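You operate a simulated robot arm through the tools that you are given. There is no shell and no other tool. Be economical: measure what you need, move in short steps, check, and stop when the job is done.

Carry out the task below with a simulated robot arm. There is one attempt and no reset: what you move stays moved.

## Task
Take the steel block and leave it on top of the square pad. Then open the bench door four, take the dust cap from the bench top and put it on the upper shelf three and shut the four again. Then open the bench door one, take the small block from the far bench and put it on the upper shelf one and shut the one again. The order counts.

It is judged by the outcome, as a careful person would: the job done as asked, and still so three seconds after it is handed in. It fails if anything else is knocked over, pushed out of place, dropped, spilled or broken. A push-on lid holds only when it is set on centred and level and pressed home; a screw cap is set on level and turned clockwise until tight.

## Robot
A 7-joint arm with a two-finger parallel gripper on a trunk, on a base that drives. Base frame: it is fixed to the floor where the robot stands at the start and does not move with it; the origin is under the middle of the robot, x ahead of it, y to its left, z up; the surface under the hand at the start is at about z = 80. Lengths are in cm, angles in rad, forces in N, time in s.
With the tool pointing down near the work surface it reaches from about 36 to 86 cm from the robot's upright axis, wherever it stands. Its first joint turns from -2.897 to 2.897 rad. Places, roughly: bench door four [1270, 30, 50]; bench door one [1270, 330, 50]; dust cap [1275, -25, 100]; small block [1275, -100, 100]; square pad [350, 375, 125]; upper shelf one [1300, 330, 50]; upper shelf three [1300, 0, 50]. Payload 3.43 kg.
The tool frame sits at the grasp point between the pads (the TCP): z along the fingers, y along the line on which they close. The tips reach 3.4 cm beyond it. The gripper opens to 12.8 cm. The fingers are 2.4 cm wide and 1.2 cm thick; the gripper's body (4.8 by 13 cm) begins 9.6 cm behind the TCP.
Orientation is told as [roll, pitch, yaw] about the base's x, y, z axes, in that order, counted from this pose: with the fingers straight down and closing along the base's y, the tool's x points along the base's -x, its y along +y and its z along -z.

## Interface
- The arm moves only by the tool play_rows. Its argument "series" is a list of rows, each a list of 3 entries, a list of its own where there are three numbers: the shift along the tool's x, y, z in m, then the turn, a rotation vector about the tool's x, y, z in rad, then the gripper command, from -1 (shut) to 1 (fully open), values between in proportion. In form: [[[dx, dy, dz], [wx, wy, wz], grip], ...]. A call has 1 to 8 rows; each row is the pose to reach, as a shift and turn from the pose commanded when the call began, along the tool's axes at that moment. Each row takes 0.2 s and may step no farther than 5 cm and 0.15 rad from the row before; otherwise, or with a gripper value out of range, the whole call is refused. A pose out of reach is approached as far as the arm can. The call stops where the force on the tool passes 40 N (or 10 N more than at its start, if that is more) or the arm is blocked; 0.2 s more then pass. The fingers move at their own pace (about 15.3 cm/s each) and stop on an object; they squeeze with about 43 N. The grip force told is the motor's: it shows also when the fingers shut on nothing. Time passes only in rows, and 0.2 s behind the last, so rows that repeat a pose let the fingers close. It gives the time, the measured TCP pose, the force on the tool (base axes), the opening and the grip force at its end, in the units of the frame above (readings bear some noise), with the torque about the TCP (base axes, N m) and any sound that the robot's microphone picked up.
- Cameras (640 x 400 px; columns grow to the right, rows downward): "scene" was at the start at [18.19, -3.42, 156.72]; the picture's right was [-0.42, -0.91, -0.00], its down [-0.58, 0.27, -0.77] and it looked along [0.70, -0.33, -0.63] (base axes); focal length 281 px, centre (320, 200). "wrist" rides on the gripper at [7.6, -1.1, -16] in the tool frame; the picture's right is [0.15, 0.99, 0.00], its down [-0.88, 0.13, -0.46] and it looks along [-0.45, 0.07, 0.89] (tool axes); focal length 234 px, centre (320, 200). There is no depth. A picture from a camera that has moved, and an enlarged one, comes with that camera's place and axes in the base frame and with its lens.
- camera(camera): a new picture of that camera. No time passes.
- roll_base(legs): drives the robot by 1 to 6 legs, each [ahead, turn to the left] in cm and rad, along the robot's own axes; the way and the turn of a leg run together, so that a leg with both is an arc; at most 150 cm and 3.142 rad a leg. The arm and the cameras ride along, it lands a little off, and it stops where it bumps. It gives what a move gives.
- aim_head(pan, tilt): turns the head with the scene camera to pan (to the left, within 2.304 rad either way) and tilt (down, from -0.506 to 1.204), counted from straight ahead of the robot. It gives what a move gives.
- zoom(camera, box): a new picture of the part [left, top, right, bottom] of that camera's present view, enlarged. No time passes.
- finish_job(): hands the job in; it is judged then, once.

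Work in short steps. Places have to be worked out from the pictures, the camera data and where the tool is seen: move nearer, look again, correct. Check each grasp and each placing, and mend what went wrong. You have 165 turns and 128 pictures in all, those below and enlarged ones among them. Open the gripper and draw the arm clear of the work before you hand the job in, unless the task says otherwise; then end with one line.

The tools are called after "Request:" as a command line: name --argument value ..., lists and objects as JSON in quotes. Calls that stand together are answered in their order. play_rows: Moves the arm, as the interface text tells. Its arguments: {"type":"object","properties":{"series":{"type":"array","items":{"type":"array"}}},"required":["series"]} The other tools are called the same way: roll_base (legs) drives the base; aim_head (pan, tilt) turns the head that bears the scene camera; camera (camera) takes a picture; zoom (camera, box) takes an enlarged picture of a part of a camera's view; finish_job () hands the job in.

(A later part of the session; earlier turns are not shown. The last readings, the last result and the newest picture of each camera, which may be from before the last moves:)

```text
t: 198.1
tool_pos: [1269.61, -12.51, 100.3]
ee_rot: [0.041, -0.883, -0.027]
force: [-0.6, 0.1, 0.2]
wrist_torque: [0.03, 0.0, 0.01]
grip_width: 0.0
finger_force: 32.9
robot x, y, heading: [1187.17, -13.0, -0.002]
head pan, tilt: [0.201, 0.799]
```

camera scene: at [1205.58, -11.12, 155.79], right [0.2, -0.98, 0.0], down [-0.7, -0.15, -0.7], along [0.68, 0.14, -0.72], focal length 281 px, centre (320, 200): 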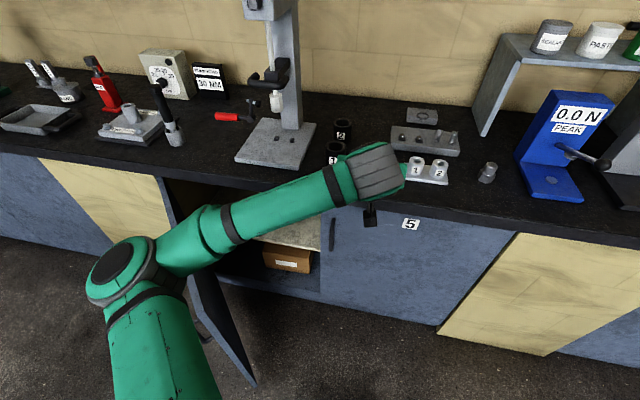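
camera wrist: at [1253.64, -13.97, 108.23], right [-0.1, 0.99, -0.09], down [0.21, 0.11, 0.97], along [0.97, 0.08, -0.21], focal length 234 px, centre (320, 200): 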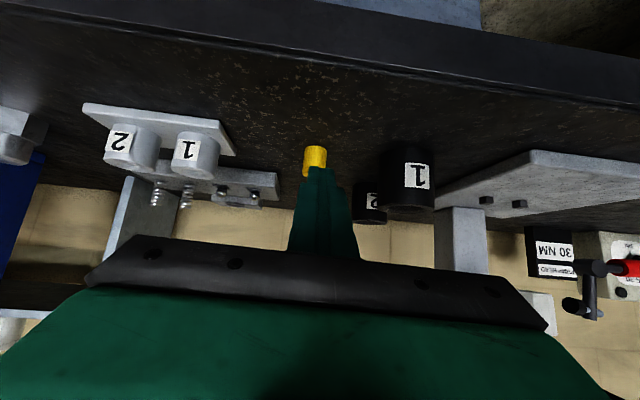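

Request:
play_rows --series '[[[0.0023, 0, 0.0019], [0, 0, 0], -1], [[0.0046, 0, 0.0038], [0, 0, 0], -1], [[0.0069, 0, 0.0057], [0, 0, 0], -1], [[0.0092, 0, 0.0076], [0, 0, 0], -1], [[0.0115, 0, 0.0095], [0, 0, 0], -1], [[0.0138, 0, 0.0114], [0, 0, 0], -1]]'

Request:
camera --camera "wrist"

```text
t: 199.5
tool_pos: [1269.53, -12.26, 98.34]
ee_rot: [0.039, -0.883, -0.025]
force: [0.2, 0.1, 0.0]
wrist_torque: [0.0, -0.05, 0.01]
grip_width: 0.0
finger_force: 32.2
robot x, y, heading: [1186.99, -12.8, 0.001]
head pan, tilt: [0.201, 0.799]
```

```text
60 pictures are left
camera wrist: at [1252.32, -13.79, 102.79], right [-0.1, 0.99, -0.09], down [0.21, 0.11, 0.97], along [0.97, 0.08, -0.21], focal length 234 px, centre (320, 200)
```

wrist: 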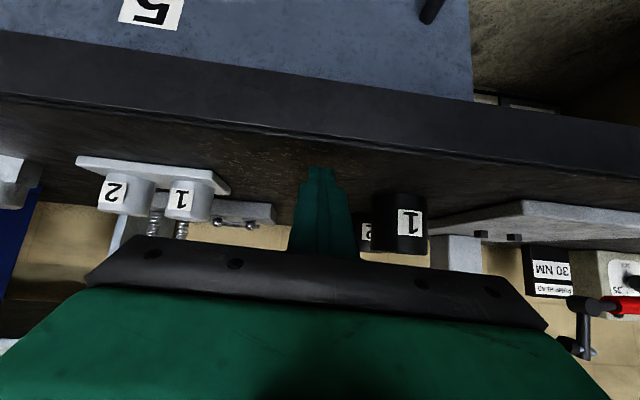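

No contact even at tip height 95. Re-solving all views: bench top ≈ z 93, edge x ≈ 1271, cap at ≈ [1286.3, −12.6], 93–97.5. I raise, open, and drive 10 cm forward.

Request:
play_rows --series '[[[-0.04, -0.001, -0.01], [0, 0, 0], -0.5], [[-0.085, -0.002, -0.02], [0, 0, 0], 0]]'

Request:
roll_base --legs '[[10, 0]]'

Request:
camera --camera "wrist"

```text
t: 200.1
tool_pos: [1273.03, -12.46, 106.52]
ee_rot: [0.041, -0.884, -0.024]
force: [0.4, -2.0, 0.1]
wrist_torque: [-0.02, 0.0, 0.03]
grip_width: 6.38
finger_force: 0.1
robot x, y, heading: [1187.2, -13.05, 0.002]
head pan, tilt: [0.201, 0.799]
```

```text
t: 201.2
tool_pos: [1283.12, -12.22, 106.45]
ee_rot: [0.04, -0.883, -0.023]
force: [0.3, -0.5, 0.2]
wrist_torque: [-0.02, 0.02, -0.02]
grip_width: 6.4
finger_force: 0.1
robot x, y, heading: [1197.59, -13.27, 0.01]
head pan, tilt: [0.201, 0.799]
```

```text
59 pictures are left
camera wrist: at [1266.01, -13.7, 110.85], right [-0.1, 0.99, -0.09], down [0.21, 0.11, 0.97], along [0.97, 0.08, -0.21], focal length 234 px, centre (320, 200)
```

wrist: 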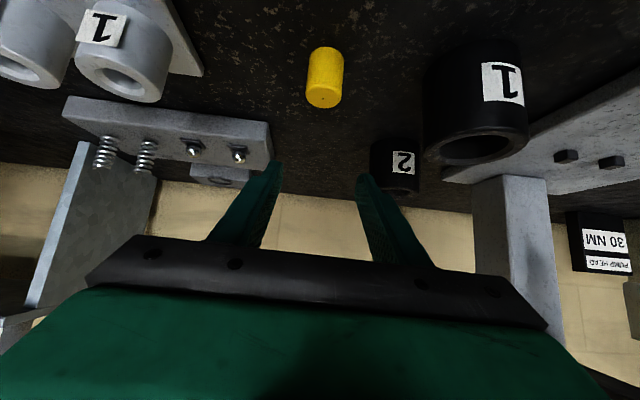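

Now the cap is clearly seen below, centre ≈ [1285.3, −12.8]. I lower straight down 9 cm with the fingers straddling it.

Request:
play_rows --series '[[[0.023, -0.003, 0.022], [0, 0, 0], 0], [[0.046, -0.006, 0.044], [0, 0, 0], 0], [[0.06, -0.006, 0.057], [0, 0, 0], 0]]'

Request:
camera --camera "wrist"

```text
t: 202.0
tool_pos: [1283.66, -12.7, 98.28]
ee_rot: [0.04, -0.885, -0.023]
force: [0.8, -0.5, -0.6]
wrist_torque: [-0.02, 0.0, -0.02]
grip_width: 6.41
finger_force: 0.1
robot x, y, heading: [1197.68, -13.02, 0.01]
head pan, tilt: [0.201, 0.799]
```

```text
58 pictures are left
camera wrist: at [1266.59, -14.19, 102.5], right [-0.1, 0.99, -0.09], down [0.2, 0.11, 0.97], along [0.97, 0.08, -0.21], focal length 234 px, centre (320, 200)
```

wrist: 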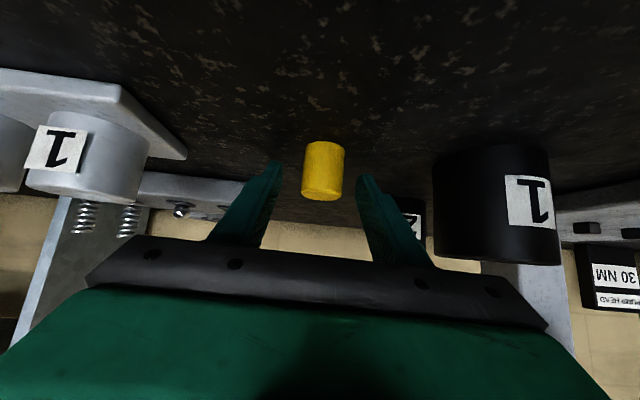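

Lower 1.1 cm more and close.

Request:
play_rows --series '[[[0.0085, 0, 0.007], [0, 0, 0], 0], [[0.0085, 0, 0.007], [0, 0, 0], -0.5], [[0.0085, 0, 0.007], [0, 0, 0], -1], [[0.0085, 0, 0.007], [0, 0, 0], -1]]'

Request:
camera --camera "wrist"

```text
t: 202.5
tool_pos: [1283.87, -12.85, 98.03]
ee_rot: [0.027, -0.897, -0.021]
force: [-1.8, -0.1, 7.0]
wrist_torque: [-0.17, -0.06, -0.08]
grip_width: 3.61
finger_force: 2.9
robot x, y, heading: [1197.2, -12.82, 0.004]
head pan, tilt: [0.201, 0.799]
stopped in row 2: the force on the tool passed its limit at 44 N (the readings are from after the stop); the commanded pose is now the measured one
```

```text
57 pictures are left
camera wrist: at [1266.67, -14.32, 102.14], right [-0.09, 0.99, -0.1], down [0.19, 0.11, 0.98], along [0.98, 0.07, -0.2], focal length 234 px, centre (320, 200)
```

wrist: 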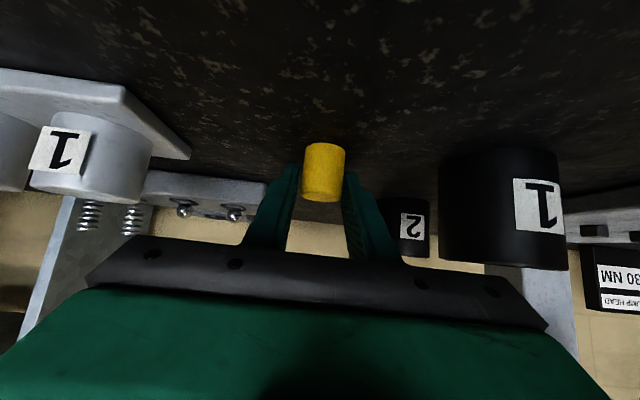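

The tips touched the bench (so it is at ≈ 95). I raise 3 mm and close on the cap.

Request:
play_rows --series '[[[-0.0023, 0, -0.0019], [0, 0, 0], -0.5], [[-0.0023, 0, -0.0019], [0, 0, 0], -1], [[-0.0023, 0, -0.0019], [0, 0, 0], -1], [[-0.0023, 0, -0.0019], [0, 0, 0], -1]]'

Request:
camera --camera "wrist"

```text
t: 203.5
tool_pos: [1283.87, -12.94, 98.14]
ee_rot: [0.03, -0.897, -0.021]
force: [-0.5, -0.5, -0.6]
wrist_torque: [0.0, 0.01, -0.01]
grip_width: 3.3
finger_force: 43.5
robot x, y, heading: [1197.12, -12.78, 0.007]
head pan, tilt: [0.201, 0.799]
```

```text
56 pictures are left
camera wrist: at [1266.65, -14.29, 102.32], right [-0.09, 0.99, -0.1], down [0.19, 0.11, 0.97], along [0.98, 0.07, -0.2], focal length 234 px, centre (320, 200)
```

wrist: 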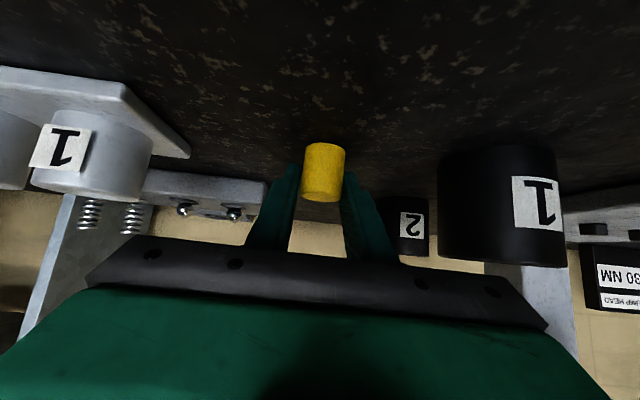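

Cap gripped (3.3 cm). I lift 9 cm and back the base off 35 cm.

Request:
play_rows --series '[[[-0.023, 0, -0.019], [0, 0, 0], -1], [[-0.046, 0, -0.038], [0, 0, 0], -1], [[-0.07, 0, -0.057], [0, 0, 0], -1]]'

Request:
roll_base --legs '[[-36, 0]]'

Request:
camera --camera "scene"

Request:
camera --camera "wrist"

```text
t: 204.3
tool_pos: [1283.66, -12.99, 107.22]
ee_rot: [0.031, -0.899, -0.019]
force: [-0.1, 0.1, 0.0]
wrist_torque: [-0.02, -0.02, -0.04]
grip_width: 3.3
finger_force: 43.1
robot x, y, heading: [1197.63, -13.03, 0.009]
head pan, tilt: [0.201, 0.799]
```

```text
t: 206.6
tool_pos: [1247.41, -13.2, 107.16]
ee_rot: [0.031, -0.898, -0.019]
force: [0.6, 0.0, 0.2]
wrist_torque: [0.01, 0.03, 0.0]
grip_width: 3.28
finger_force: 43.0
robot x, y, heading: [1161.43, -13.18, 0.004]
head pan, tilt: [0.201, 0.799]
```

```text
55 pictures are left
camera scene: at [1179.39, -11.28, 155.79], right [0.21, -0.98, 0.0], down [-0.7, -0.15, -0.7], along [0.68, 0.14, -0.72], focal length 281 px, centre (320, 200)
```

scene: 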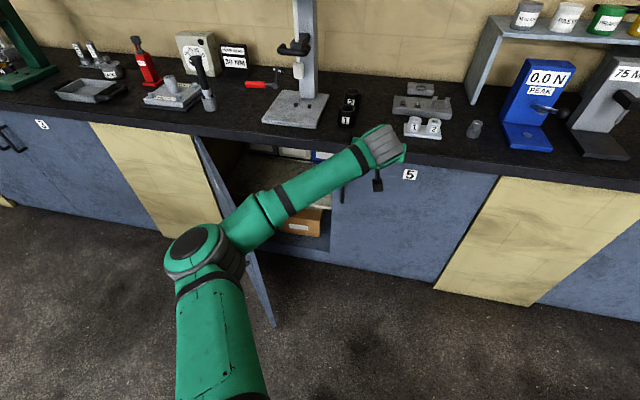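

```text
54 pictures are left
camera wrist: at [1230.22, -14.62, 111.27], right [-0.09, 0.99, -0.1], down [0.19, 0.11, 0.97], along [0.98, 0.07, -0.2], focal length 234 px, centre (320, 200)
```

wrist: 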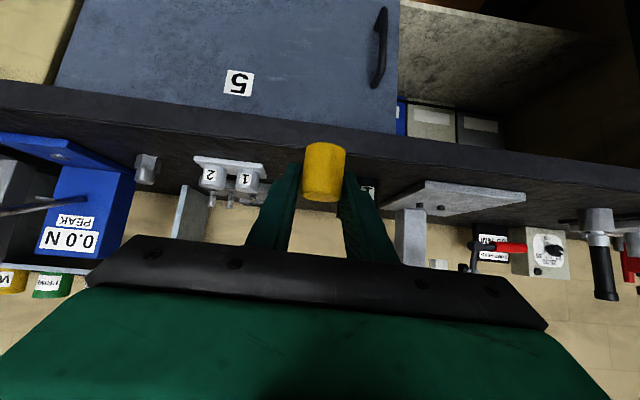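

Cap held securely. I lower the hand in free space in front of the open side and watch where the elbow goes.

Request:
play_rows --series '[[[0.041, 0.012, 0.02], [0, 0, 0], -1], [[0.082, 0.024, 0.04], [0, 0, 0], -1], [[0.123, 0.036, 0.06], [0, 0, 0], -1], [[0.165, 0.048, 0.08], [0, 0, 0], -1], [[0.206, 0.06, 0.1], [0, 0, 0], -1], [[0.248, 0.072, 0.12], [0, 0, 0], -1], [[0.289, 0.084, 0.14], [0, 0, 0], -1], [[0.33, 0.096, 0.16], [0, 0, 0], -1]]'

Request:
camera --camera "scene"

```text
t: 208.4
tool_pos: [1239.0, -3.43, 71.32]
ee_rot: [0.03, -0.897, -0.021]
force: [-0.2, -0.2, -1.4]
wrist_torque: [-0.01, 0.0, 0.0]
grip_width: 3.32
finger_force: 42.9
robot x, y, heading: [1160.56, -13.1, 0.006]
head pan, tilt: [0.201, 0.799]
```

```text
53 pictures are left
camera scene: at [1179.39, -11.28, 155.79], right [0.21, -0.98, 0.0], down [-0.7, -0.15, -0.7], along [0.68, 0.14, -0.72], focal length 281 px, centre (320, 200)
```

scene: 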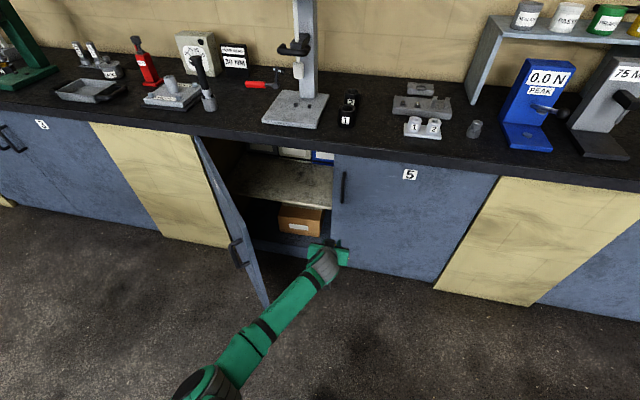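

The elbow hangs left, near the door's edge, so I want the door opened further. I shift the hand left inside the opening, then turn the base left a little so the hand pushes the door's inner face.

Request:
play_rows --series '[[[0.01, 0.04, -0.015], [0, 0, 0], -1], [[0.02, 0.08, -0.03], [0, 0, 0], -1], [[0.03, 0.12, -0.045], [0, 0, 0], -1], [[0.04, 0.16, -0.06], [0, 0, 0], -1], [[0.05, 0.2, -0.065], [0, 0, 0], -1], [[0.05, 0.24, -0.065], [0, 0, 0], -1]]'

Request:
roll_base --legs '[[0, 0.3]]'

Request:
camera --camera "scene"

```text
t: 209.8
tool_pos: [1231.09, 18.54, 71.8]
ee_rot: [0.008, -0.895, -0.018]
force: [-12.7, -13.1, 9.9]
wrist_torque: [0.9, -0.39, 1.25]
grip_width: 3.29
finger_force: 42.6
robot x, y, heading: [1160.99, -13.35, 0.007]
head pan, tilt: [0.201, 0.799]
stopped in row 6: the force on the tool passed its limit at 108 N (the readings are from after the stop); the commanded pose is now the measured one
```

```text
t: 210.6
tool_pos: [1230.61, 19.03, 71.75]
ee_rot: [-0.004, -0.898, 0.001]
force: [-5.1, -3.6, 2.5]
wrist_torque: [0.2, -0.23, 0.36]
grip_width: 3.26
finger_force: 42.7
robot x, y, heading: [1161.14, -13.2, 0.028]
head pan, tilt: [0.201, 0.799]
stopped in leg 1: the force on the tool passed its limit at 81 N (the readings are from after the stop); the commanded pose is now the measured one
```

```text
52 pictures are left
camera scene: at [1179.42, -10.98, 155.79], right [0.22, -0.97, 0.0], down [-0.7, -0.16, -0.7], along [0.68, 0.16, -0.72], focal length 281 px, centre (320, 200)
```

scene: 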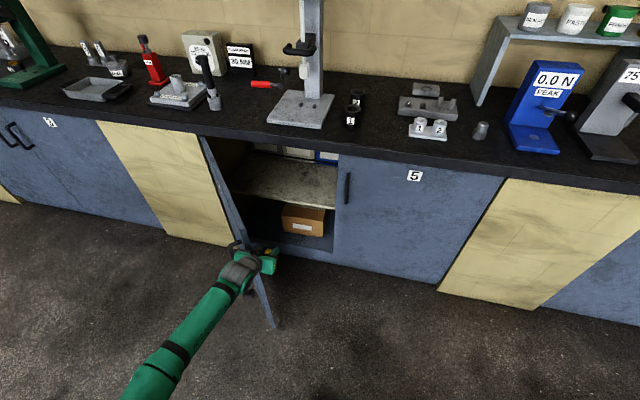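

The hand met the door too quickly. I push it slowly, 1 cm per row.

Request:
play_rows --series '[[[0, 0.008, 0], [0, 0, 0], -1], [[0, 0.016, 0], [0, 0, 0], -1], [[0, 0.024, 0], [0, 0, 0], -1], [[0, 0.032, 0], [0, 0, 0], -1], [[0, 0.04, 0], [0, 0, 0], -1], [[0, 0.048, 0], [0, 0, 0], -1], [[0, 0.056, 0], [0, 0, 0], -1], [[0, 0.064, 0], [0, 0, 0], -1]]'

Request:
zoom --camera "scene" --box '[180, 160, 360, 340]'

```text
t: 211.0
tool_pos: [1230.69, 18.91, 71.65]
ee_rot: [-0.01, -0.899, 0.0]
force: [-9.6, -8.7, 8.2]
wrist_torque: [0.86, -0.26, 0.87]
grip_width: 3.27
finger_force: 42.6
robot x, y, heading: [1161.31, -13.41, 0.026]
head pan, tilt: [0.201, 0.799]
stopped in row 1: the force on the tool passed its limit at 50 N (the readings are from after the stop); the commanded pose is now the measured one
```

```text
2.22 times, centred on (270, 250) of scene
camera zoom: at [1179.38, -11.01, 155.79], right [0.22, -0.97, 0.0], down [-0.7, -0.16, -0.7], along [0.68, 0.16, -0.72], focal length 624 px, centre (431, 89)
```

zoom: 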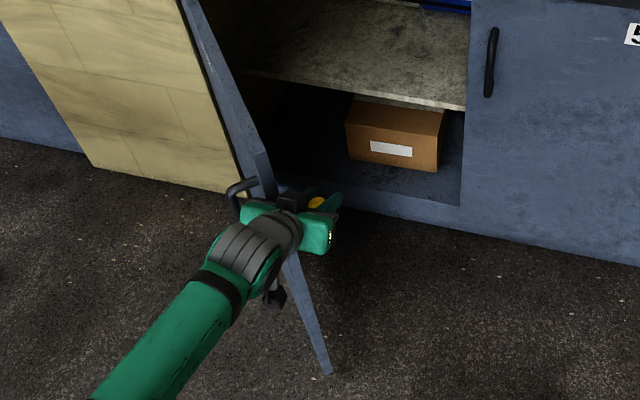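

The gripper body met the door's edge head-on rather than its inner face. I move right 12 cm, forward 15 cm, and then left again slowly.

Request:
play_rows --series '[[[0, -0.04, 0], [0, 0, 0], -1], [[0, -0.08, 0], [0, 0, 0], -1], [[0, -0.12, 0], [0, 0, 0], -1], [[-0.03, -0.12, 0.039], [0, 0, 0], -1], [[-0.06, -0.12, 0.078], [0, 0, 0], -1], [[-0.0935, -0.115, 0.115], [0, 0, 0], -1], [[-0.0935, -0.08, 0.115], [0, 0, 0], -1], [[-0.0935, -0.05, 0.115], [0, 0, 0], -1]]'

Request:
zoom --camera "scene" --box '[180, 130, 380, 330]'

```text
refused: row 6 steps farther than a row can; nothing moved
```

```text
2.00 times, centred on (280, 230) of scene
camera zoom: at [1179.38, -11.01, 155.79], right [0.22, -0.97, 0.0], down [-0.7, -0.16, -0.7], along [0.68, 0.16, -0.72], focal length 562 px, centre (400, 140)
```

zoom: 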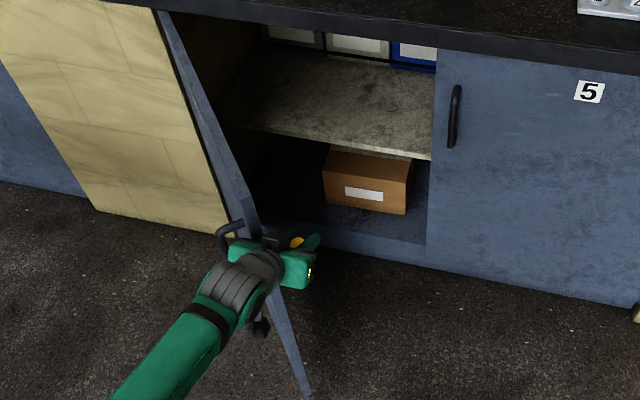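

Request:
play_rows --series '[[[0, -0.04, 0], [0, 0, 0], -1], [[0, -0.08, 0], [0, 0, 0], -1], [[0, -0.12, 0], [0, 0, 0], -1], [[-0.029, -0.12, 0.036], [0, 0, 0], -1], [[-0.058, -0.12, 0.072], [0, 0, 0], -1], [[-0.087, -0.12, 0.108], [0, 0, 0], -1], [[-0.0935, -0.09, 0.117], [0, 0, 0], -1], [[-0.0935, -0.06, 0.117], [0, 0, 0], -1]]'

```text
t: 212.8
tool_pos: [1245.52, 12.84, 71.56]
ee_rot: [-0.011, -0.897, -0.001]
force: [0.5, -0.3, 0.5]
wrist_torque: [-0.01, 0.02, 0.04]
grip_width: 3.34
finger_force: 43.3
robot x, y, heading: [1161.25, -13.28, 0.019]
head pan, tilt: [0.201, 0.799]
```

Inside the opening now. I move left, slowly once near the door.

Request:
play_rows --series '[[[0, 0.04, 0], [0, 0, 0], -1], [[0, 0.08, 0], [0, 0, 0], -1], [[0, 0.1, 0], [0, 0, 0], -1], [[0, 0.115, 0], [0, 0, 0], -1], [[0, 0.13, 0], [0, 0, 0], -1], [[0, 0.145, 0], [0, 0, 0], -1], [[0, 0.16, 0], [0, 0, 0], -1], [[0, 0.175, 0], [0, 0, 0], -1]]'

Request:
camera --camera "scene"

```text
t: 214.6
tool_pos: [1245.76, 30.32, 71.42]
ee_rot: [-0.01, -0.896, -0.001]
force: [0.4, -0.2, 0.2]
wrist_torque: [0.01, -0.01, 0.0]
grip_width: 3.27
finger_force: 43.0
robot x, y, heading: [1161.14, -13.05, 0.024]
head pan, tilt: [0.201, 0.799]
```

```text
49 pictures are left
camera scene: at [1179.44, -10.97, 155.79], right [0.22, -0.97, 0.0], down [-0.7, -0.16, -0.7], along [0.68, 0.16, -0.72], focal length 281 px, centre (320, 200)
```

scene: 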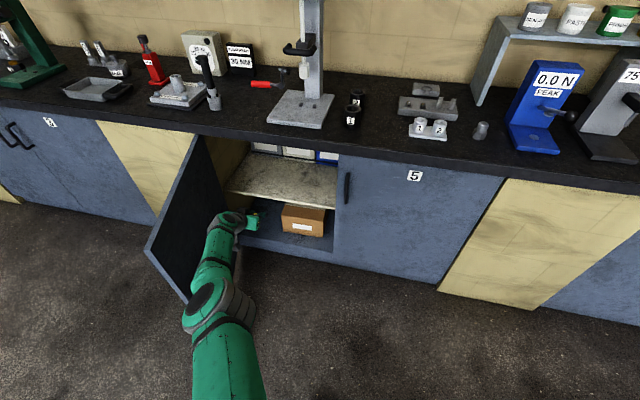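

The door is now wide open. I lower 5 cm and drive forward 30 cm toward the shelf, then look with the wrist camera.

Request:
play_rows --series '[[[0.02, 0, 0.0155], [0, 0, 0], -1], [[0.04, 0, 0.031], [0, 0, 0], -1]]'

Request:
roll_base --legs '[[28, 0]]'

Request:
camera --camera "wrist"

Request:
camera --camera "scene"

```text
t: 215.2
tool_pos: [1244.85, 27.76, 67.16]
ee_rot: [-0.007, -0.897, 0.0]
force: [-0.9, -0.6, 0.6]
wrist_torque: [-0.01, 0.0, 0.02]
grip_width: 3.31
finger_force: 43.2
out of reach, approached as far as the arm can: row 1, 2
robot x, y, heading: [1161.16, -13.28, 0.024]
head pan, tilt: [0.201, 0.799]
```

```text
t: 217.1
tool_pos: [1272.9, 28.51, 67.16]
ee_rot: [-0.011, -0.897, 0.002]
force: [0.5, 0.1, -1.0]
wrist_torque: [0.06, 0.03, 0.02]
grip_width: 3.32
finger_force: 43.6
robot x, y, heading: [1189.16, -12.2, 0.032]
head pan, tilt: [0.201, 0.799]
```

```text
48 pictures are left
camera wrist: at [1255.6, 27.36, 71.28], right [-0.09, 0.99, -0.12], down [0.19, 0.14, 0.97], along [0.98, 0.06, -0.2], focal length 234 px, centre (320, 200)
```

wrist: 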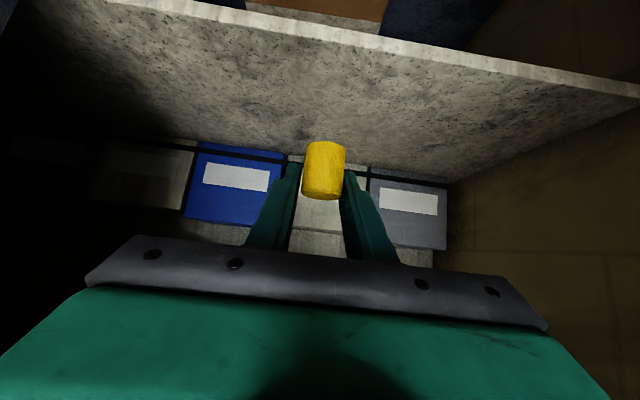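

```text
47 pictures are left
camera scene: at [1207.53, -10.24, 155.78], right [0.22, -0.97, 0.0], down [-0.7, -0.16, -0.7], along [0.68, 0.16, -0.72], focal length 281 px, centre (320, 200)
```

scene: 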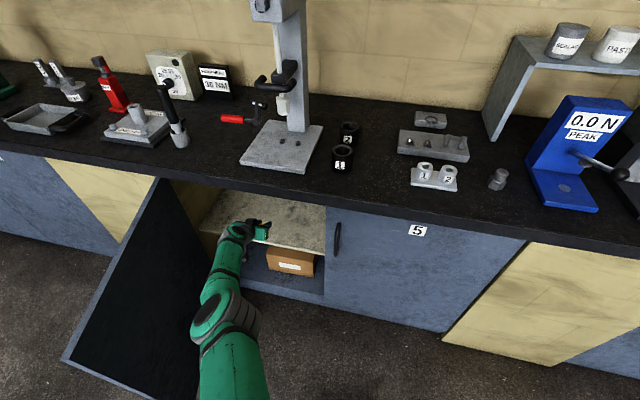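

The shelf with bins at its rear is in view. I drive 12 cm further, bringing the cap over the shelf's front part.

Request:
roll_base --legs '[[12, 0]]'

Request:
camera --camera "wrist"

```text
t: 218.4
tool_pos: [1284.97, 28.75, 67.09]
ee_rot: [-0.011, -0.897, 0.004]
force: [0.3, 0.0, -0.5]
wrist_torque: [-0.01, 0.04, 0.02]
grip_width: 3.29
finger_force: 43.3
robot x, y, heading: [1201.34, -11.89, 0.028]
head pan, tilt: [0.201, 0.799]
```

```text
46 pictures are left
camera wrist: at [1267.72, 27.69, 71.28], right [-0.09, 0.99, -0.12], down [0.19, 0.14, 0.97], along [0.98, 0.06, -0.2], focal length 234 px, centre (320, 200)
```

wrist: 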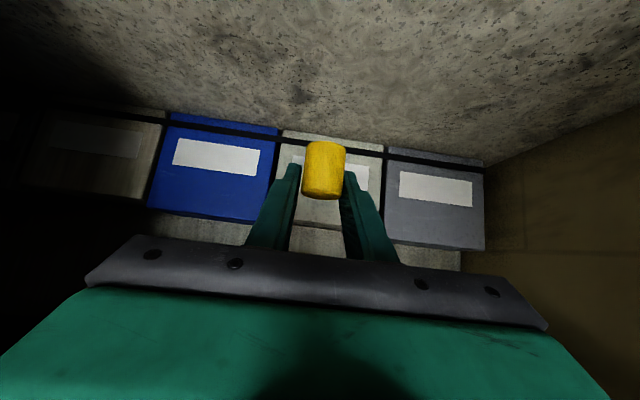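

Bins are ~20 cm farther back. I lower vertically in 1.2 cm steps until contact.

Request:
play_rows --series '[[[0.0094, 0, 0.0075], [0, 0, 0], -1], [[0.0188, 0, 0.015], [0, 0, 0], -1], [[0.0282, 0, 0.0225], [0, 0, 0], -1], [[0.0376, 0, 0.03], [0, 0, 0], -1], [[0.047, 0, 0.0375], [0, 0, 0], -1], [[0.0564, 0, 0.045], [0, 0, 0], -1], [[0.0658, 0, 0.0525], [0, 0, 0], -1]]'

Request:
camera --camera "wrist"

```text
t: 220.0
tool_pos: [1283.37, 26.15, 62.26]
ee_rot: [-0.012, -0.897, 0.001]
force: [0.5, -0.7, 0.4]
wrist_torque: [0.02, 0.0, -0.03]
grip_width: 3.29
finger_force: 42.9
out of reach, approached as far as the arm can: row 1, 2, 3, 4, 5, 6, 7
robot x, y, heading: [1201.51, -12.14, 0.03]
head pan, tilt: [0.201, 0.799]
```

```text
45 pictures are left
camera wrist: at [1266.13, 25.07, 66.46], right [-0.09, 0.99, -0.12], down [0.19, 0.14, 0.97], along [0.98, 0.06, -0.2], focal length 234 px, centre (320, 200)
```

wrist: 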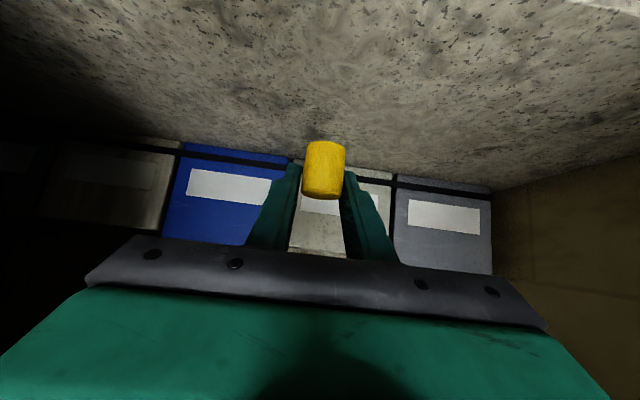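

The arm is at its reach limit; I draw the hand back 12 cm relative to the robot and drive the base 14 cm nearer, so there is room to lower.

Request:
play_rows --series '[[[0.025, 0, -0.031], [0, 0, 0], -1], [[0.05, 0, -0.063], [0, 0, 0], -1], [[0.075, 0, -0.094], [0, 0, 0], -1]]'

Request:
roll_base --legs '[[14, 0]]'

Request:
camera --camera "scene"

```text
t: 220.8
tool_pos: [1271.42, 26.28, 62.39]
ee_rot: [-0.011, -0.898, 0.003]
force: [-0.8, 0.0, 0.1]
wrist_torque: [0.03, 0.01, 0.03]
grip_width: 3.31
finger_force: 42.8
robot x, y, heading: [1201.03, -12.3, 0.027]
head pan, tilt: [0.201, 0.799]
```

```text
t: 222.1
tool_pos: [1285.8, 26.87, 62.37]
ee_rot: [-0.011, -0.896, 0.004]
force: [0.3, -0.6, 0.6]
wrist_torque: [0.03, -0.02, 0.01]
grip_width: 3.22
finger_force: 43.4
robot x, y, heading: [1215.44, -11.95, 0.029]
head pan, tilt: [0.201, 0.799]
```

```text
44 pictures are left
camera scene: at [1234.1, -9.5, 155.79], right [0.23, -0.97, 0.0], down [-0.7, -0.16, -0.7], along [0.68, 0.16, -0.72], focal length 281 px, centre (320, 200)
```

scene: 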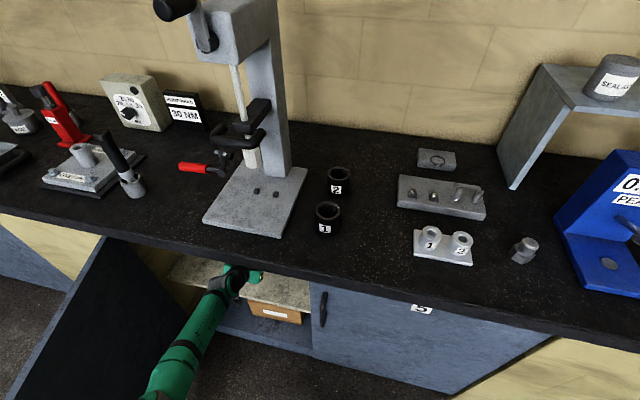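

Good; now I lower in 1.2 cm steps again until the cap touches the shelf.

Request:
play_rows --series '[[[0.0094, 0, 0.0075], [0, 0, 0], -1], [[0.0188, 0, 0.015], [0, 0, 0], -1], [[0.0282, 0, 0.0225], [0, 0, 0], -1], [[0.0345, 0, 0.0274], [0, 0, 0], -1], [[0.0407, 0, 0.0324], [0, 0, 0], -1], [[0.047, 0, 0.0374], [0, 0, 0], -1]]'

Request:
camera --camera "wrist"

```text
t: 223.5
tool_pos: [1285.74, 26.84, 56.3]
ee_rot: [-0.01, -0.898, 0.005]
force: [0.0, 0.2, 1.0]
wrist_torque: [-0.01, 0.02, 0.02]
grip_width: 3.26
finger_force: 43.4
robot x, y, heading: [1215.88, -11.93, 0.028]
head pan, tilt: [0.201, 0.799]
```

```text
43 pictures are left
camera wrist: at [1268.54, 25.61, 60.39], right [-0.09, 0.99, -0.12], down [0.19, 0.14, 0.97], along [0.98, 0.06, -0.2], focal length 234 px, centre (320, 200)
```

wrist: 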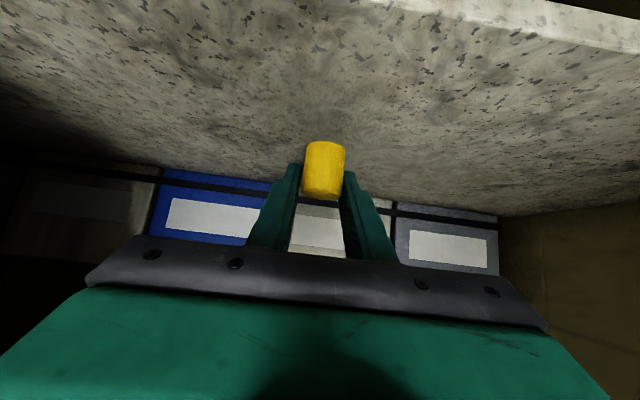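

Request:
play_rows --series '[[[0.004, 0, 0.0031], [0, 0, 0], -1], [[0.008, 0, 0.0062], [0, 0, 0], -1], [[0.012, 0, 0.0093], [0, 0, 0], -1], [[0.016, 0, 0.0124], [0, 0, 0], -1], [[0.02, 0, 0.0156], [0, 0, 0], -1], [[0.024, 0, 0.0187], [0, 0, 0], -1], [[0.028, 0, 0.0218], [0, 0, 0], -1], [[0.032, 0, 0.0249], [0, 0, 0], -1]]'

Request:
camera --camera "wrist"

```text
t: 225.2
tool_pos: [1285.8, 27.02, 53.26]
ee_rot: [-0.008, -0.903, 0.003]
force: [0.5, -0.7, 6.4]
wrist_torque: [0.05, 0.0, -0.01]
grip_width: 3.26
finger_force: 42.8
robot x, y, heading: [1215.71, -11.85, 0.025]
head pan, tilt: [0.201, 0.799]
stopped in row 8: the force on the tool passed its limit at 46 N (the readings are from after the stop); the commanded pose is now the measured one
```

```text
42 pictures are left
camera wrist: at [1268.57, 25.83, 57.26], right [-0.09, 0.99, -0.12], down [0.19, 0.13, 0.97], along [0.98, 0.06, -0.2], focal length 234 px, centre (320, 200)
```

wrist: 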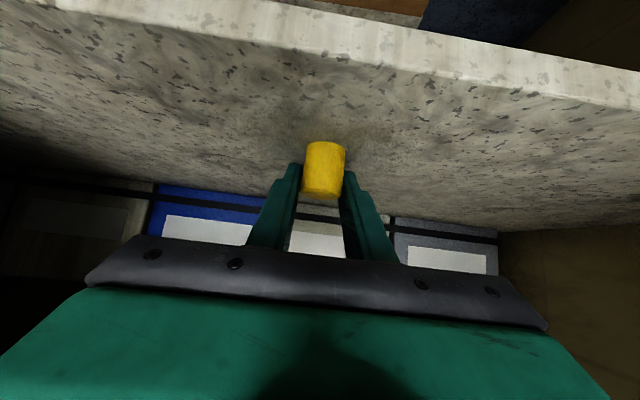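

Contact with the shelf. I open the fingers gently, then withdraw along the hand's axis.

Request:
play_rows --series '[[[0, 0, 0], [0, 0, 0], -0.3], [[0, 0, 0], [0, 0, 0], -0.1], [[0, 0, 0], [0, 0, 0], 0], [[0, 0, 0], [0, 0, 0], 0]]'

Request:
camera --camera "wrist"

```text
t: 226.2
tool_pos: [1285.73, 27.01, 53.13]
ee_rot: [-0.009, -0.903, 0.004]
force: [-0.1, 0.0, -0.1]
wrist_torque: [0.0, 0.0, -0.01]
grip_width: 6.4
finger_force: 0.1
robot x, y, heading: [1215.69, -11.91, 0.025]
head pan, tilt: [0.201, 0.799]
```

```text
41 pictures are left
camera wrist: at [1268.5, 25.79, 57.17], right [-0.09, 0.99, -0.12], down [0.19, 0.14, 0.97], along [0.98, 0.06, -0.2], focal length 234 px, centre (320, 200)
```

wrist: 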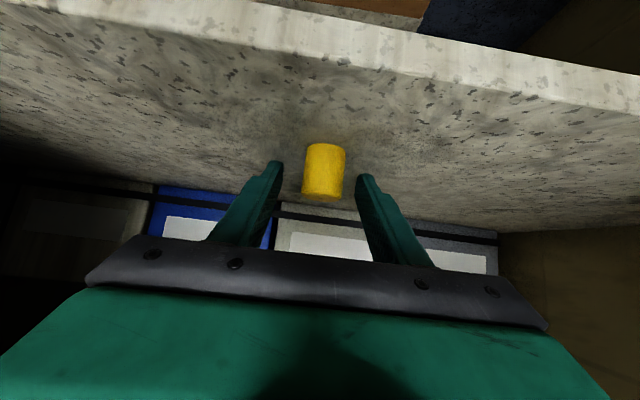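

The cap stands on the upper shelf. I draw back along the axis 8 cm and reverse the base 50 cm.

Request:
play_rows --series '[[[0, 0, -0.03], [0, 0, 0], 0], [[0, 0, -0.06], [0, 0, 0], 0], [[-0.01, 0, -0.1], [0, 0, 0], 0]]'

Request:
roll_base --legs '[[-52, 0]]'

Request:
camera --camera "scene"

```text
t: 227.0
tool_pos: [1278.66, 27.11, 59.95]
ee_rot: [-0.011, -0.902, 0.004]
force: [0.0, -0.5, 0.5]
wrist_torque: [0.02, 0.01, 0.01]
grip_width: 6.38
finger_force: 0.0
robot x, y, heading: [1216.17, -11.88, 0.029]
head pan, tilt: [0.201, 0.799]
```

```text
t: 230.0
tool_pos: [1226.83, 25.45, 59.9]
ee_rot: [-0.011, -0.903, -0.005]
force: [0.6, -1.1, 0.6]
wrist_torque: [0.02, 0.0, -0.01]
grip_width: 6.37
finger_force: 0.1
robot x, y, heading: [1163.86, -13.03, 0.017]
head pan, tilt: [0.201, 0.799]
```

```text
40 pictures are left
camera scene: at [1181.86, -10.89, 155.79], right [0.22, -0.98, 0.0], down [-0.7, -0.16, -0.7], along [0.68, 0.15, -0.72], focal length 281 px, centre (320, 200)
```

scene: 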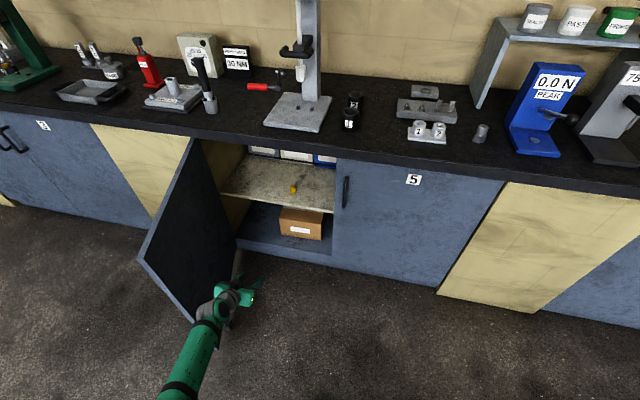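

The dust cap stands clearly on the shelf. To shut door four I will hook its free edge between the open fingers and drag it round. First the hand goes back and left around the door's edge, opened wide and yawed left.

Request:
play_rows --series '[[[0.025, 0, -0.031], [0, 0, 0], 0.5], [[0.05, 0, -0.062], [0, 0, 0], 1], [[0.075, 0, -0.094], [-0.078, 0, -0.062], 1], [[0.1, 0.01, -0.12], [-0.156, 0, -0.124], 1], [[0.1, 0.055, -0.12], [-0.234, 0, -0.186], 1], [[0.1, 0.1, -0.12], [-0.312, 0, -0.248], 1], [[0.1, 0.145, -0.12], [-0.312, 0, -0.248], 1], [[0.1, 0.19, -0.12], [-0.312, 0, -0.248], 1]]'

Request:
camera --camera "wrist"

Request:
aim_head --pan 0.6 --tilt 0.9

Request:
camera --camera "scene"

```text
t: 231.8
tool_pos: [1210.34, 43.38, 58.86]
ee_rot: [-0.012, -0.89, 0.409]
force: [0.0, -0.3, -1.8]
wrist_torque: [0.01, 0.02, 0.03]
grip_width: 12.8
finger_force: 0.1
robot x, y, heading: [1163.43, -13.03, 0.022]
head pan, tilt: [0.201, 0.799]
stopped in row 8: the force on the tool passed its limit at 48 N (the readings are from after the stop); the commanded pose is now the measured one
```

```text
39 pictures are left
camera wrist: at [1194.95, 35.65, 63.17], right [-0.47, 0.87, -0.12], down [0.13, 0.21, 0.97], along [0.87, 0.44, -0.21], focal length 234 px, centre (320, 200)
```

wrist: 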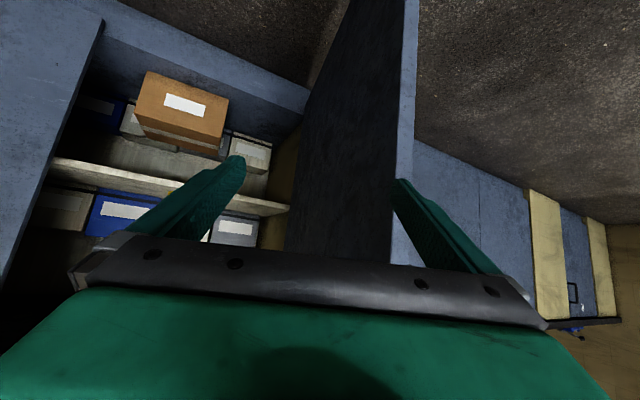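

```text
t: 232.7
tool_pos: [1210.27, 43.56, 59.03]
ee_rot: [-0.01, -0.891, 0.408]
force: [0.5, -0.5, 0.8]
wrist_torque: [-0.01, 0.01, 0.01]
grip_width: 12.8
finger_force: 0.1
robot x, y, heading: [1163.56, -13.34, 0.024]
head pan, tilt: [0.6, 0.901]
```

```text
38 pictures are left
camera scene: at [1180.07, -8.27, 155.0], right [0.58, -0.81, 0.0], down [-0.64, -0.46, -0.62], along [0.51, 0.36, -0.78], focal length 281 px, centre (320, 200)
```

scene: 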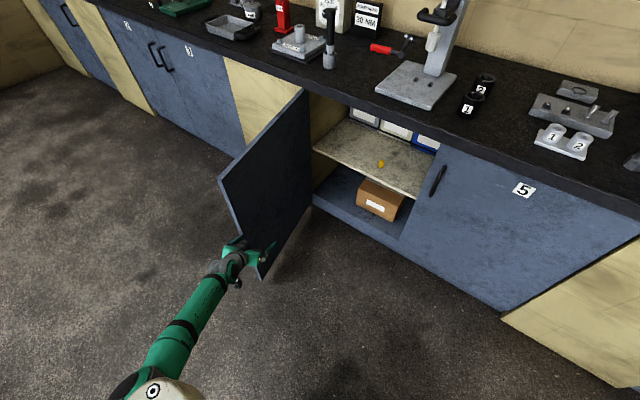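

The left fingertip touched the door's edge. I retreat a little, shift 8 cm left, and go forward so the panel comes between the fingers.

Request:
play_rows --series '[[[0, 0, -0.03], [0, 0, 0], 1], [[0, 0.03, -0.045], [0, 0, 0], 1], [[0, 0.065, -0.045], [0, 0, 0], 1], [[0, 0.085, -0.035], [0, 0, 0], 1]]'

Request:
camera --camera "wrist"

```text
t: 233.7
tool_pos: [1204.26, 50.21, 61.16]
ee_rot: [-0.009, -0.889, 0.409]
force: [0.1, -1.2, -0.7]
wrist_torque: [-0.03, 0.0, -0.01]
grip_width: 12.81
finger_force: 0.0
robot x, y, heading: [1163.3, -12.58, 0.018]
head pan, tilt: [0.6, 0.901]
```

```text
37 pictures are left
camera wrist: at [1188.91, 42.43, 65.36], right [-0.47, 0.87, -0.12], down [0.13, 0.2, 0.97], along [0.87, 0.44, -0.21], focal length 234 px, centre (320, 200)
```

wrist: 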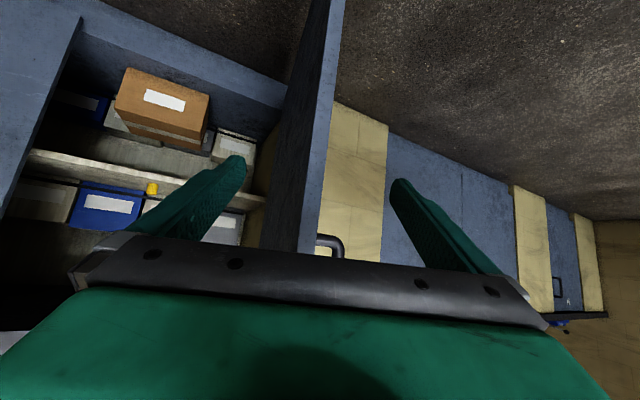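

The panel edge is centred between the fingers. I advance 8 cm horizontally, a little lower to pass under the handle, and narrow the fingers to 4.5 cm around the panel.

Request:
play_rows --series '[[[-0.01, 0, 0.03], [0, 0, 0], 1], [[-0.025, 0, 0.055], [0, 0, 0], 1], [[-0.04, 0, 0.078], [0, 0, 0], 1], [[-0.04, 0, 0.078], [0, 0, 0], 0], [[-0.04, 0, 0.078], [0, 0, 0], -0.3], [[-0.04, 0, 0.078], [0, 0, 0], -0.3]]'

Request:
camera --camera "wrist"

```text
t: 235.1
tool_pos: [1212.15, 53.74, 59.43]
ee_rot: [-0.01, -0.891, 0.407]
force: [-0.7, -0.2, -0.1]
wrist_torque: [-0.01, 0.0, -0.01]
grip_width: 4.48
finger_force: 0.1
robot x, y, heading: [1163.52, -13.01, 0.023]
head pan, tilt: [0.6, 0.901]
```

```text
36 pictures are left
camera wrist: at [1196.86, 45.87, 63.63], right [-0.47, 0.87, -0.12], down [0.13, 0.2, 0.97], along [0.87, 0.44, -0.21], focal length 234 px, centre (320, 200)
```

wrist: 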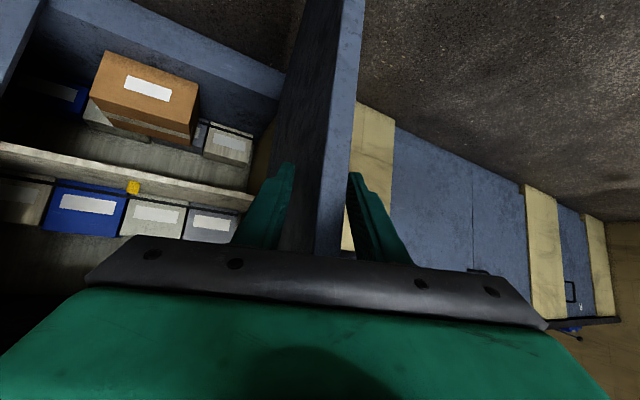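

The door panel is straddled. I drag it to the right along its arc at a moderate pace.

Request:
play_rows --series '[[[0, -0.025, -0.002], [0, 0, 0], -0.3], [[0.001, -0.055, -0.004], [-0.03, 0, -0.024], -0.3], [[0.003, -0.085, -0.006], [-0.06, 0, -0.048], -0.3], [[0.005, -0.115, -0.007], [-0.09, 0, -0.072], -0.3], [[0.006, -0.145, -0.007], [-0.12, 0, -0.096], -0.3], [[0.005, -0.18, -0.005], [-0.15, 0, -0.12], -0.3], [[0.002, -0.215, -0.001], [-0.18, 0, -0.144], -0.3], [[-0.004, -0.25, 0.006], [-0.21, 0, -0.168], -0.3]]'

Request:
camera --camera "scene"

```text
t: 236.8
tool_pos: [1222.84, 30.77, 59.52]
ee_rot: [-0.009, -0.891, 0.677]
force: [2.7, -2.1, 1.5]
wrist_torque: [0.01, -0.04, -0.07]
grip_width: 4.66
finger_force: 2.2
robot x, y, heading: [1163.42, -13.03, 0.019]
head pan, tilt: [0.6, 0.901]
```

```text
35 pictures are left
camera scene: at [1180.05, -8.26, 155.0], right [0.58, -0.81, 0.0], down [-0.64, -0.46, -0.62], along [0.51, 0.36, -0.78], focal length 281 px, centre (320, 200)
```

scene: 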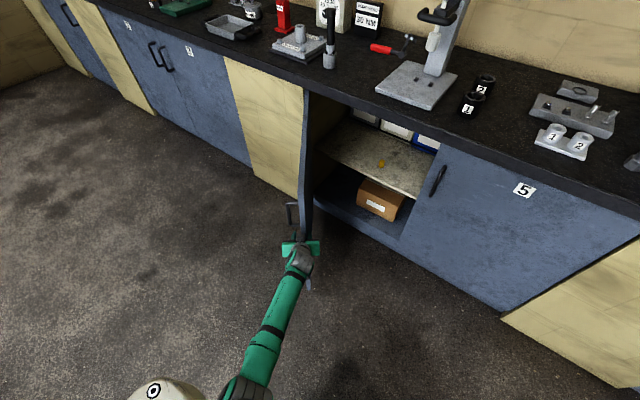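

Works well. I continue dragging to about 0.55 rad.

Request:
play_rows --series '[[[0, -0.03, 0], [-0.04, 0, -0.032], -0.3], [[0, -0.06, 0.0], [-0.08, 0, -0.064], -0.3], [[-0.001, -0.09, 0.002], [-0.12, 0, -0.096], -0.3], [[-0.003, -0.12, 0.004], [-0.16, 0, -0.128], -0.3], [[-0.006, -0.15, 0.008], [-0.2, 0, -0.16], -0.3], [[-0.01, -0.18, 0.013], [-0.24, 0, -0.19], -0.3], [[-0.015, -0.21, 0.019], [-0.28, 0, -0.222], -0.3], [[-0.021, -0.236, 0.0266], [-0.312, 0, -0.248], -0.3]]'

Request:
camera --camera "scene"

```text
t: 238.7
tool_pos: [1239.96, 14.5, 59.51]
ee_rot: [0.001, -0.89, 1.07]
force: [0.0, -0.3, 1.0]
wrist_torque: [-0.05, 0.01, 0.01]
grip_width: 4.48
finger_force: 0.0
robot x, y, heading: [1163.46, -12.6, 0.015]
head pan, tilt: [0.6, 0.901]
```

```text
34 pictures are left
camera scene: at [1180.05, -8.26, 154.99], right [0.58, -0.81, 0.0], down [-0.64, -0.46, -0.62], along [0.51, 0.36, -0.78], focal length 281 px, centre (320, 200)
```

scene: 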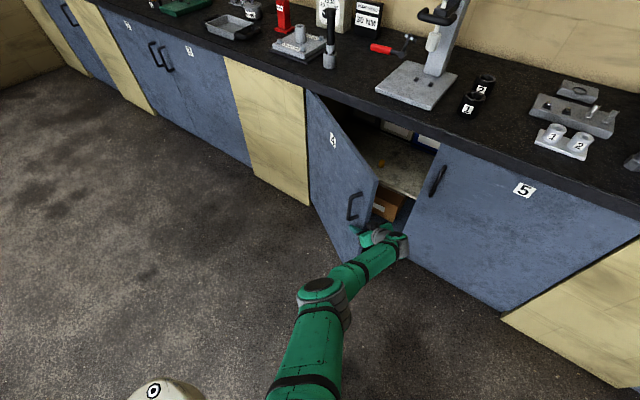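

Door at about 0.55 rad. I open the fingers, withdraw off the edge to the lower right, and bring the hand back pointing ahead, outside the door.

Request:
play_rows --series '[[[0.025, 0, -0.031], [0, 0, 0], 0.1], [[0.05, 0, -0.063], [0, 0, 0], 0.1], [[0.075, 0, -0.094], [0, 0, 0], 0], [[0.09, 0.035, -0.113], [0.1, 0, 0.08], -0.5], [[0.105, 0.07, -0.132], [0.2, 0, 0.16], -1], [[0.12, 0.105, -0.15], [0.3, 0, 0.24], -1], [[0.1346, 0.14, -0.169], [0.4, 0, 0.32], -1], [[0.1346, 0.176, -0.169], [0.5, 0, 0.4], -1]]'

Request:
camera --camera "scene"

```text
t: 240.4
tool_pos: [1214.15, 3.8, 59.64]
ee_rot: [-0.009, -0.891, 0.428]
force: [-0.8, 0.3, 0.2]
wrist_torque: [-0.04, -0.04, -0.08]
grip_width: 0.01
finger_force: 33.2
robot x, y, heading: [1163.66, -12.88, 0.017]
head pan, tilt: [0.6, 0.901]
```

```text
33 pictures are left
camera scene: at [1180.04, -8.25, 155.0], right [0.58, -0.81, 0.0], down [-0.64, -0.46, -0.62], along [0.51, 0.36, -0.78], focal length 281 px, centre (320, 200)
```

scene: 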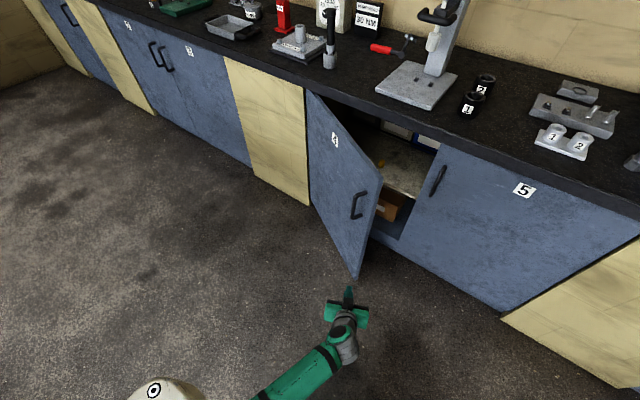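

I bring the hand to y ≈ 30 pointing ahead, fingers closed, ready to push the door shut.

Request:
play_rows --series '[[[-0.017, 0.035, 0.021], [0.056, 0, 0.044], -1], [[-0.034, 0.07, 0.042], [0.111, 0, 0.089], -1], [[-0.05, 0.105, 0.063], [0.167, 0, 0.133], -1], [[-0.067, 0.14, 0.084], [0.222, 0, 0.178], -1], [[-0.084, 0.176, 0.105], [0.278, 0, 0.222], -1], [[-0.101, 0.212, 0.127], [0.334, 0, 0.267], -1]]'

Request:
roll_base --legs '[[40, 0]]'

Request:
camera --camera "scene"

```text
t: 241.8
tool_pos: [1220.25, 30.18, 59.48]
ee_rot: [-0.011, -0.892, 0.007]
force: [0.4, 0.0, -0.2]
wrist_torque: [0.02, -0.01, -0.05]
grip_width: 0.0
finger_force: 33.1
robot x, y, heading: [1163.57, -13.1, 0.023]
head pan, tilt: [0.6, 0.901]
```

```text
t: 244.3
tool_pos: [1260.55, 30.7, 59.41]
ee_rot: [-0.011, -0.893, 0.006]
force: [-0.3, 0.2, 1.2]
wrist_torque: [-0.02, -0.01, -0.02]
grip_width: 0.0
finger_force: 33.7
robot x, y, heading: [1204.0, -12.4, 0.018]
head pan, tilt: [0.6, 0.901]
```

```text
32 pictures are left
camera scene: at [1220.37, -7.53, 154.99], right [0.58, -0.81, 0.0], down [-0.64, -0.45, -0.62], along [0.51, 0.36, -0.78], focal length 281 px, centre (320, 200)
```

scene: 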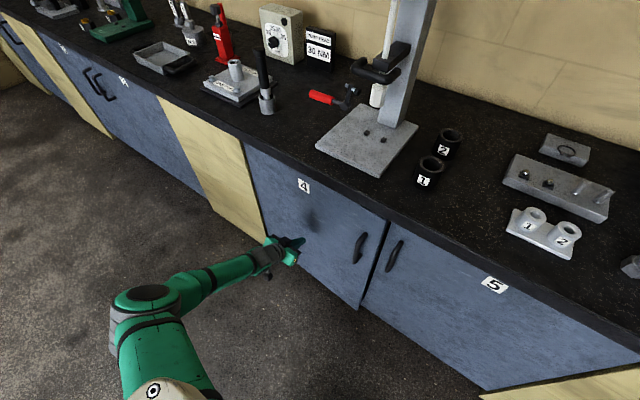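

Nearly shut. I push slowly with the arm until the door is home.

Request:
play_rows --series '[[[-0.0095, 0, 0.012], [0, 0, 0], -1], [[-0.019, 0, 0.0235], [0, 0, 0], -1], [[-0.028, 0, 0.035], [0, 0, 0], -1], [[-0.037, 0, 0.047], [0, 0, 0], -1], [[-0.047, 0, 0.0585], [0, 0, 0], -1], [[-0.056, 0, 0.07], [0, 0, 0], -1], [[-0.065, 0, 0.082], [0, 0, 0], -1]]'

Request:
camera --camera "scene"

```text
t: 245.7
tool_pos: [1267.97, 30.98, 59.07]
ee_rot: [-0.008, -0.884, 0.006]
force: [-7.8, -0.3, 3.6]
wrist_torque: [0.1, -0.01, -0.04]
grip_width: 0.0
finger_force: 32.7
robot x, y, heading: [1203.47, -12.18, 0.02]
head pan, tilt: [0.6, 0.901]
stopped in row 6: the force on the tool passed its limit at 151 N (the readings are from after the stop); the commanded pose is now the measured one
```

```text
31 pictures are left
camera scene: at [1220.32, -7.54, 155.0], right [0.58, -0.81, 0.0], down [-0.64, -0.45, -0.62], along [0.51, 0.36, -0.78], focal length 281 px, centre (320, 200)
```

scene: 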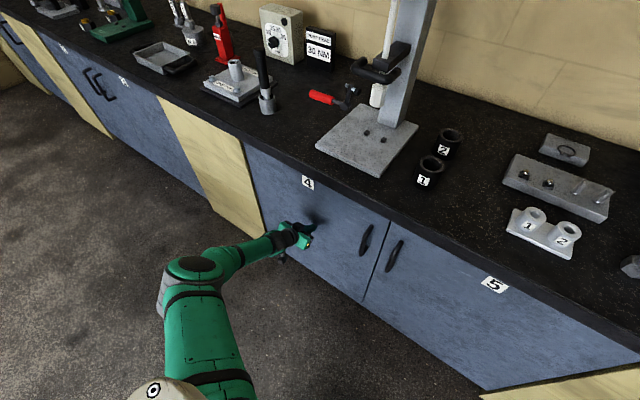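

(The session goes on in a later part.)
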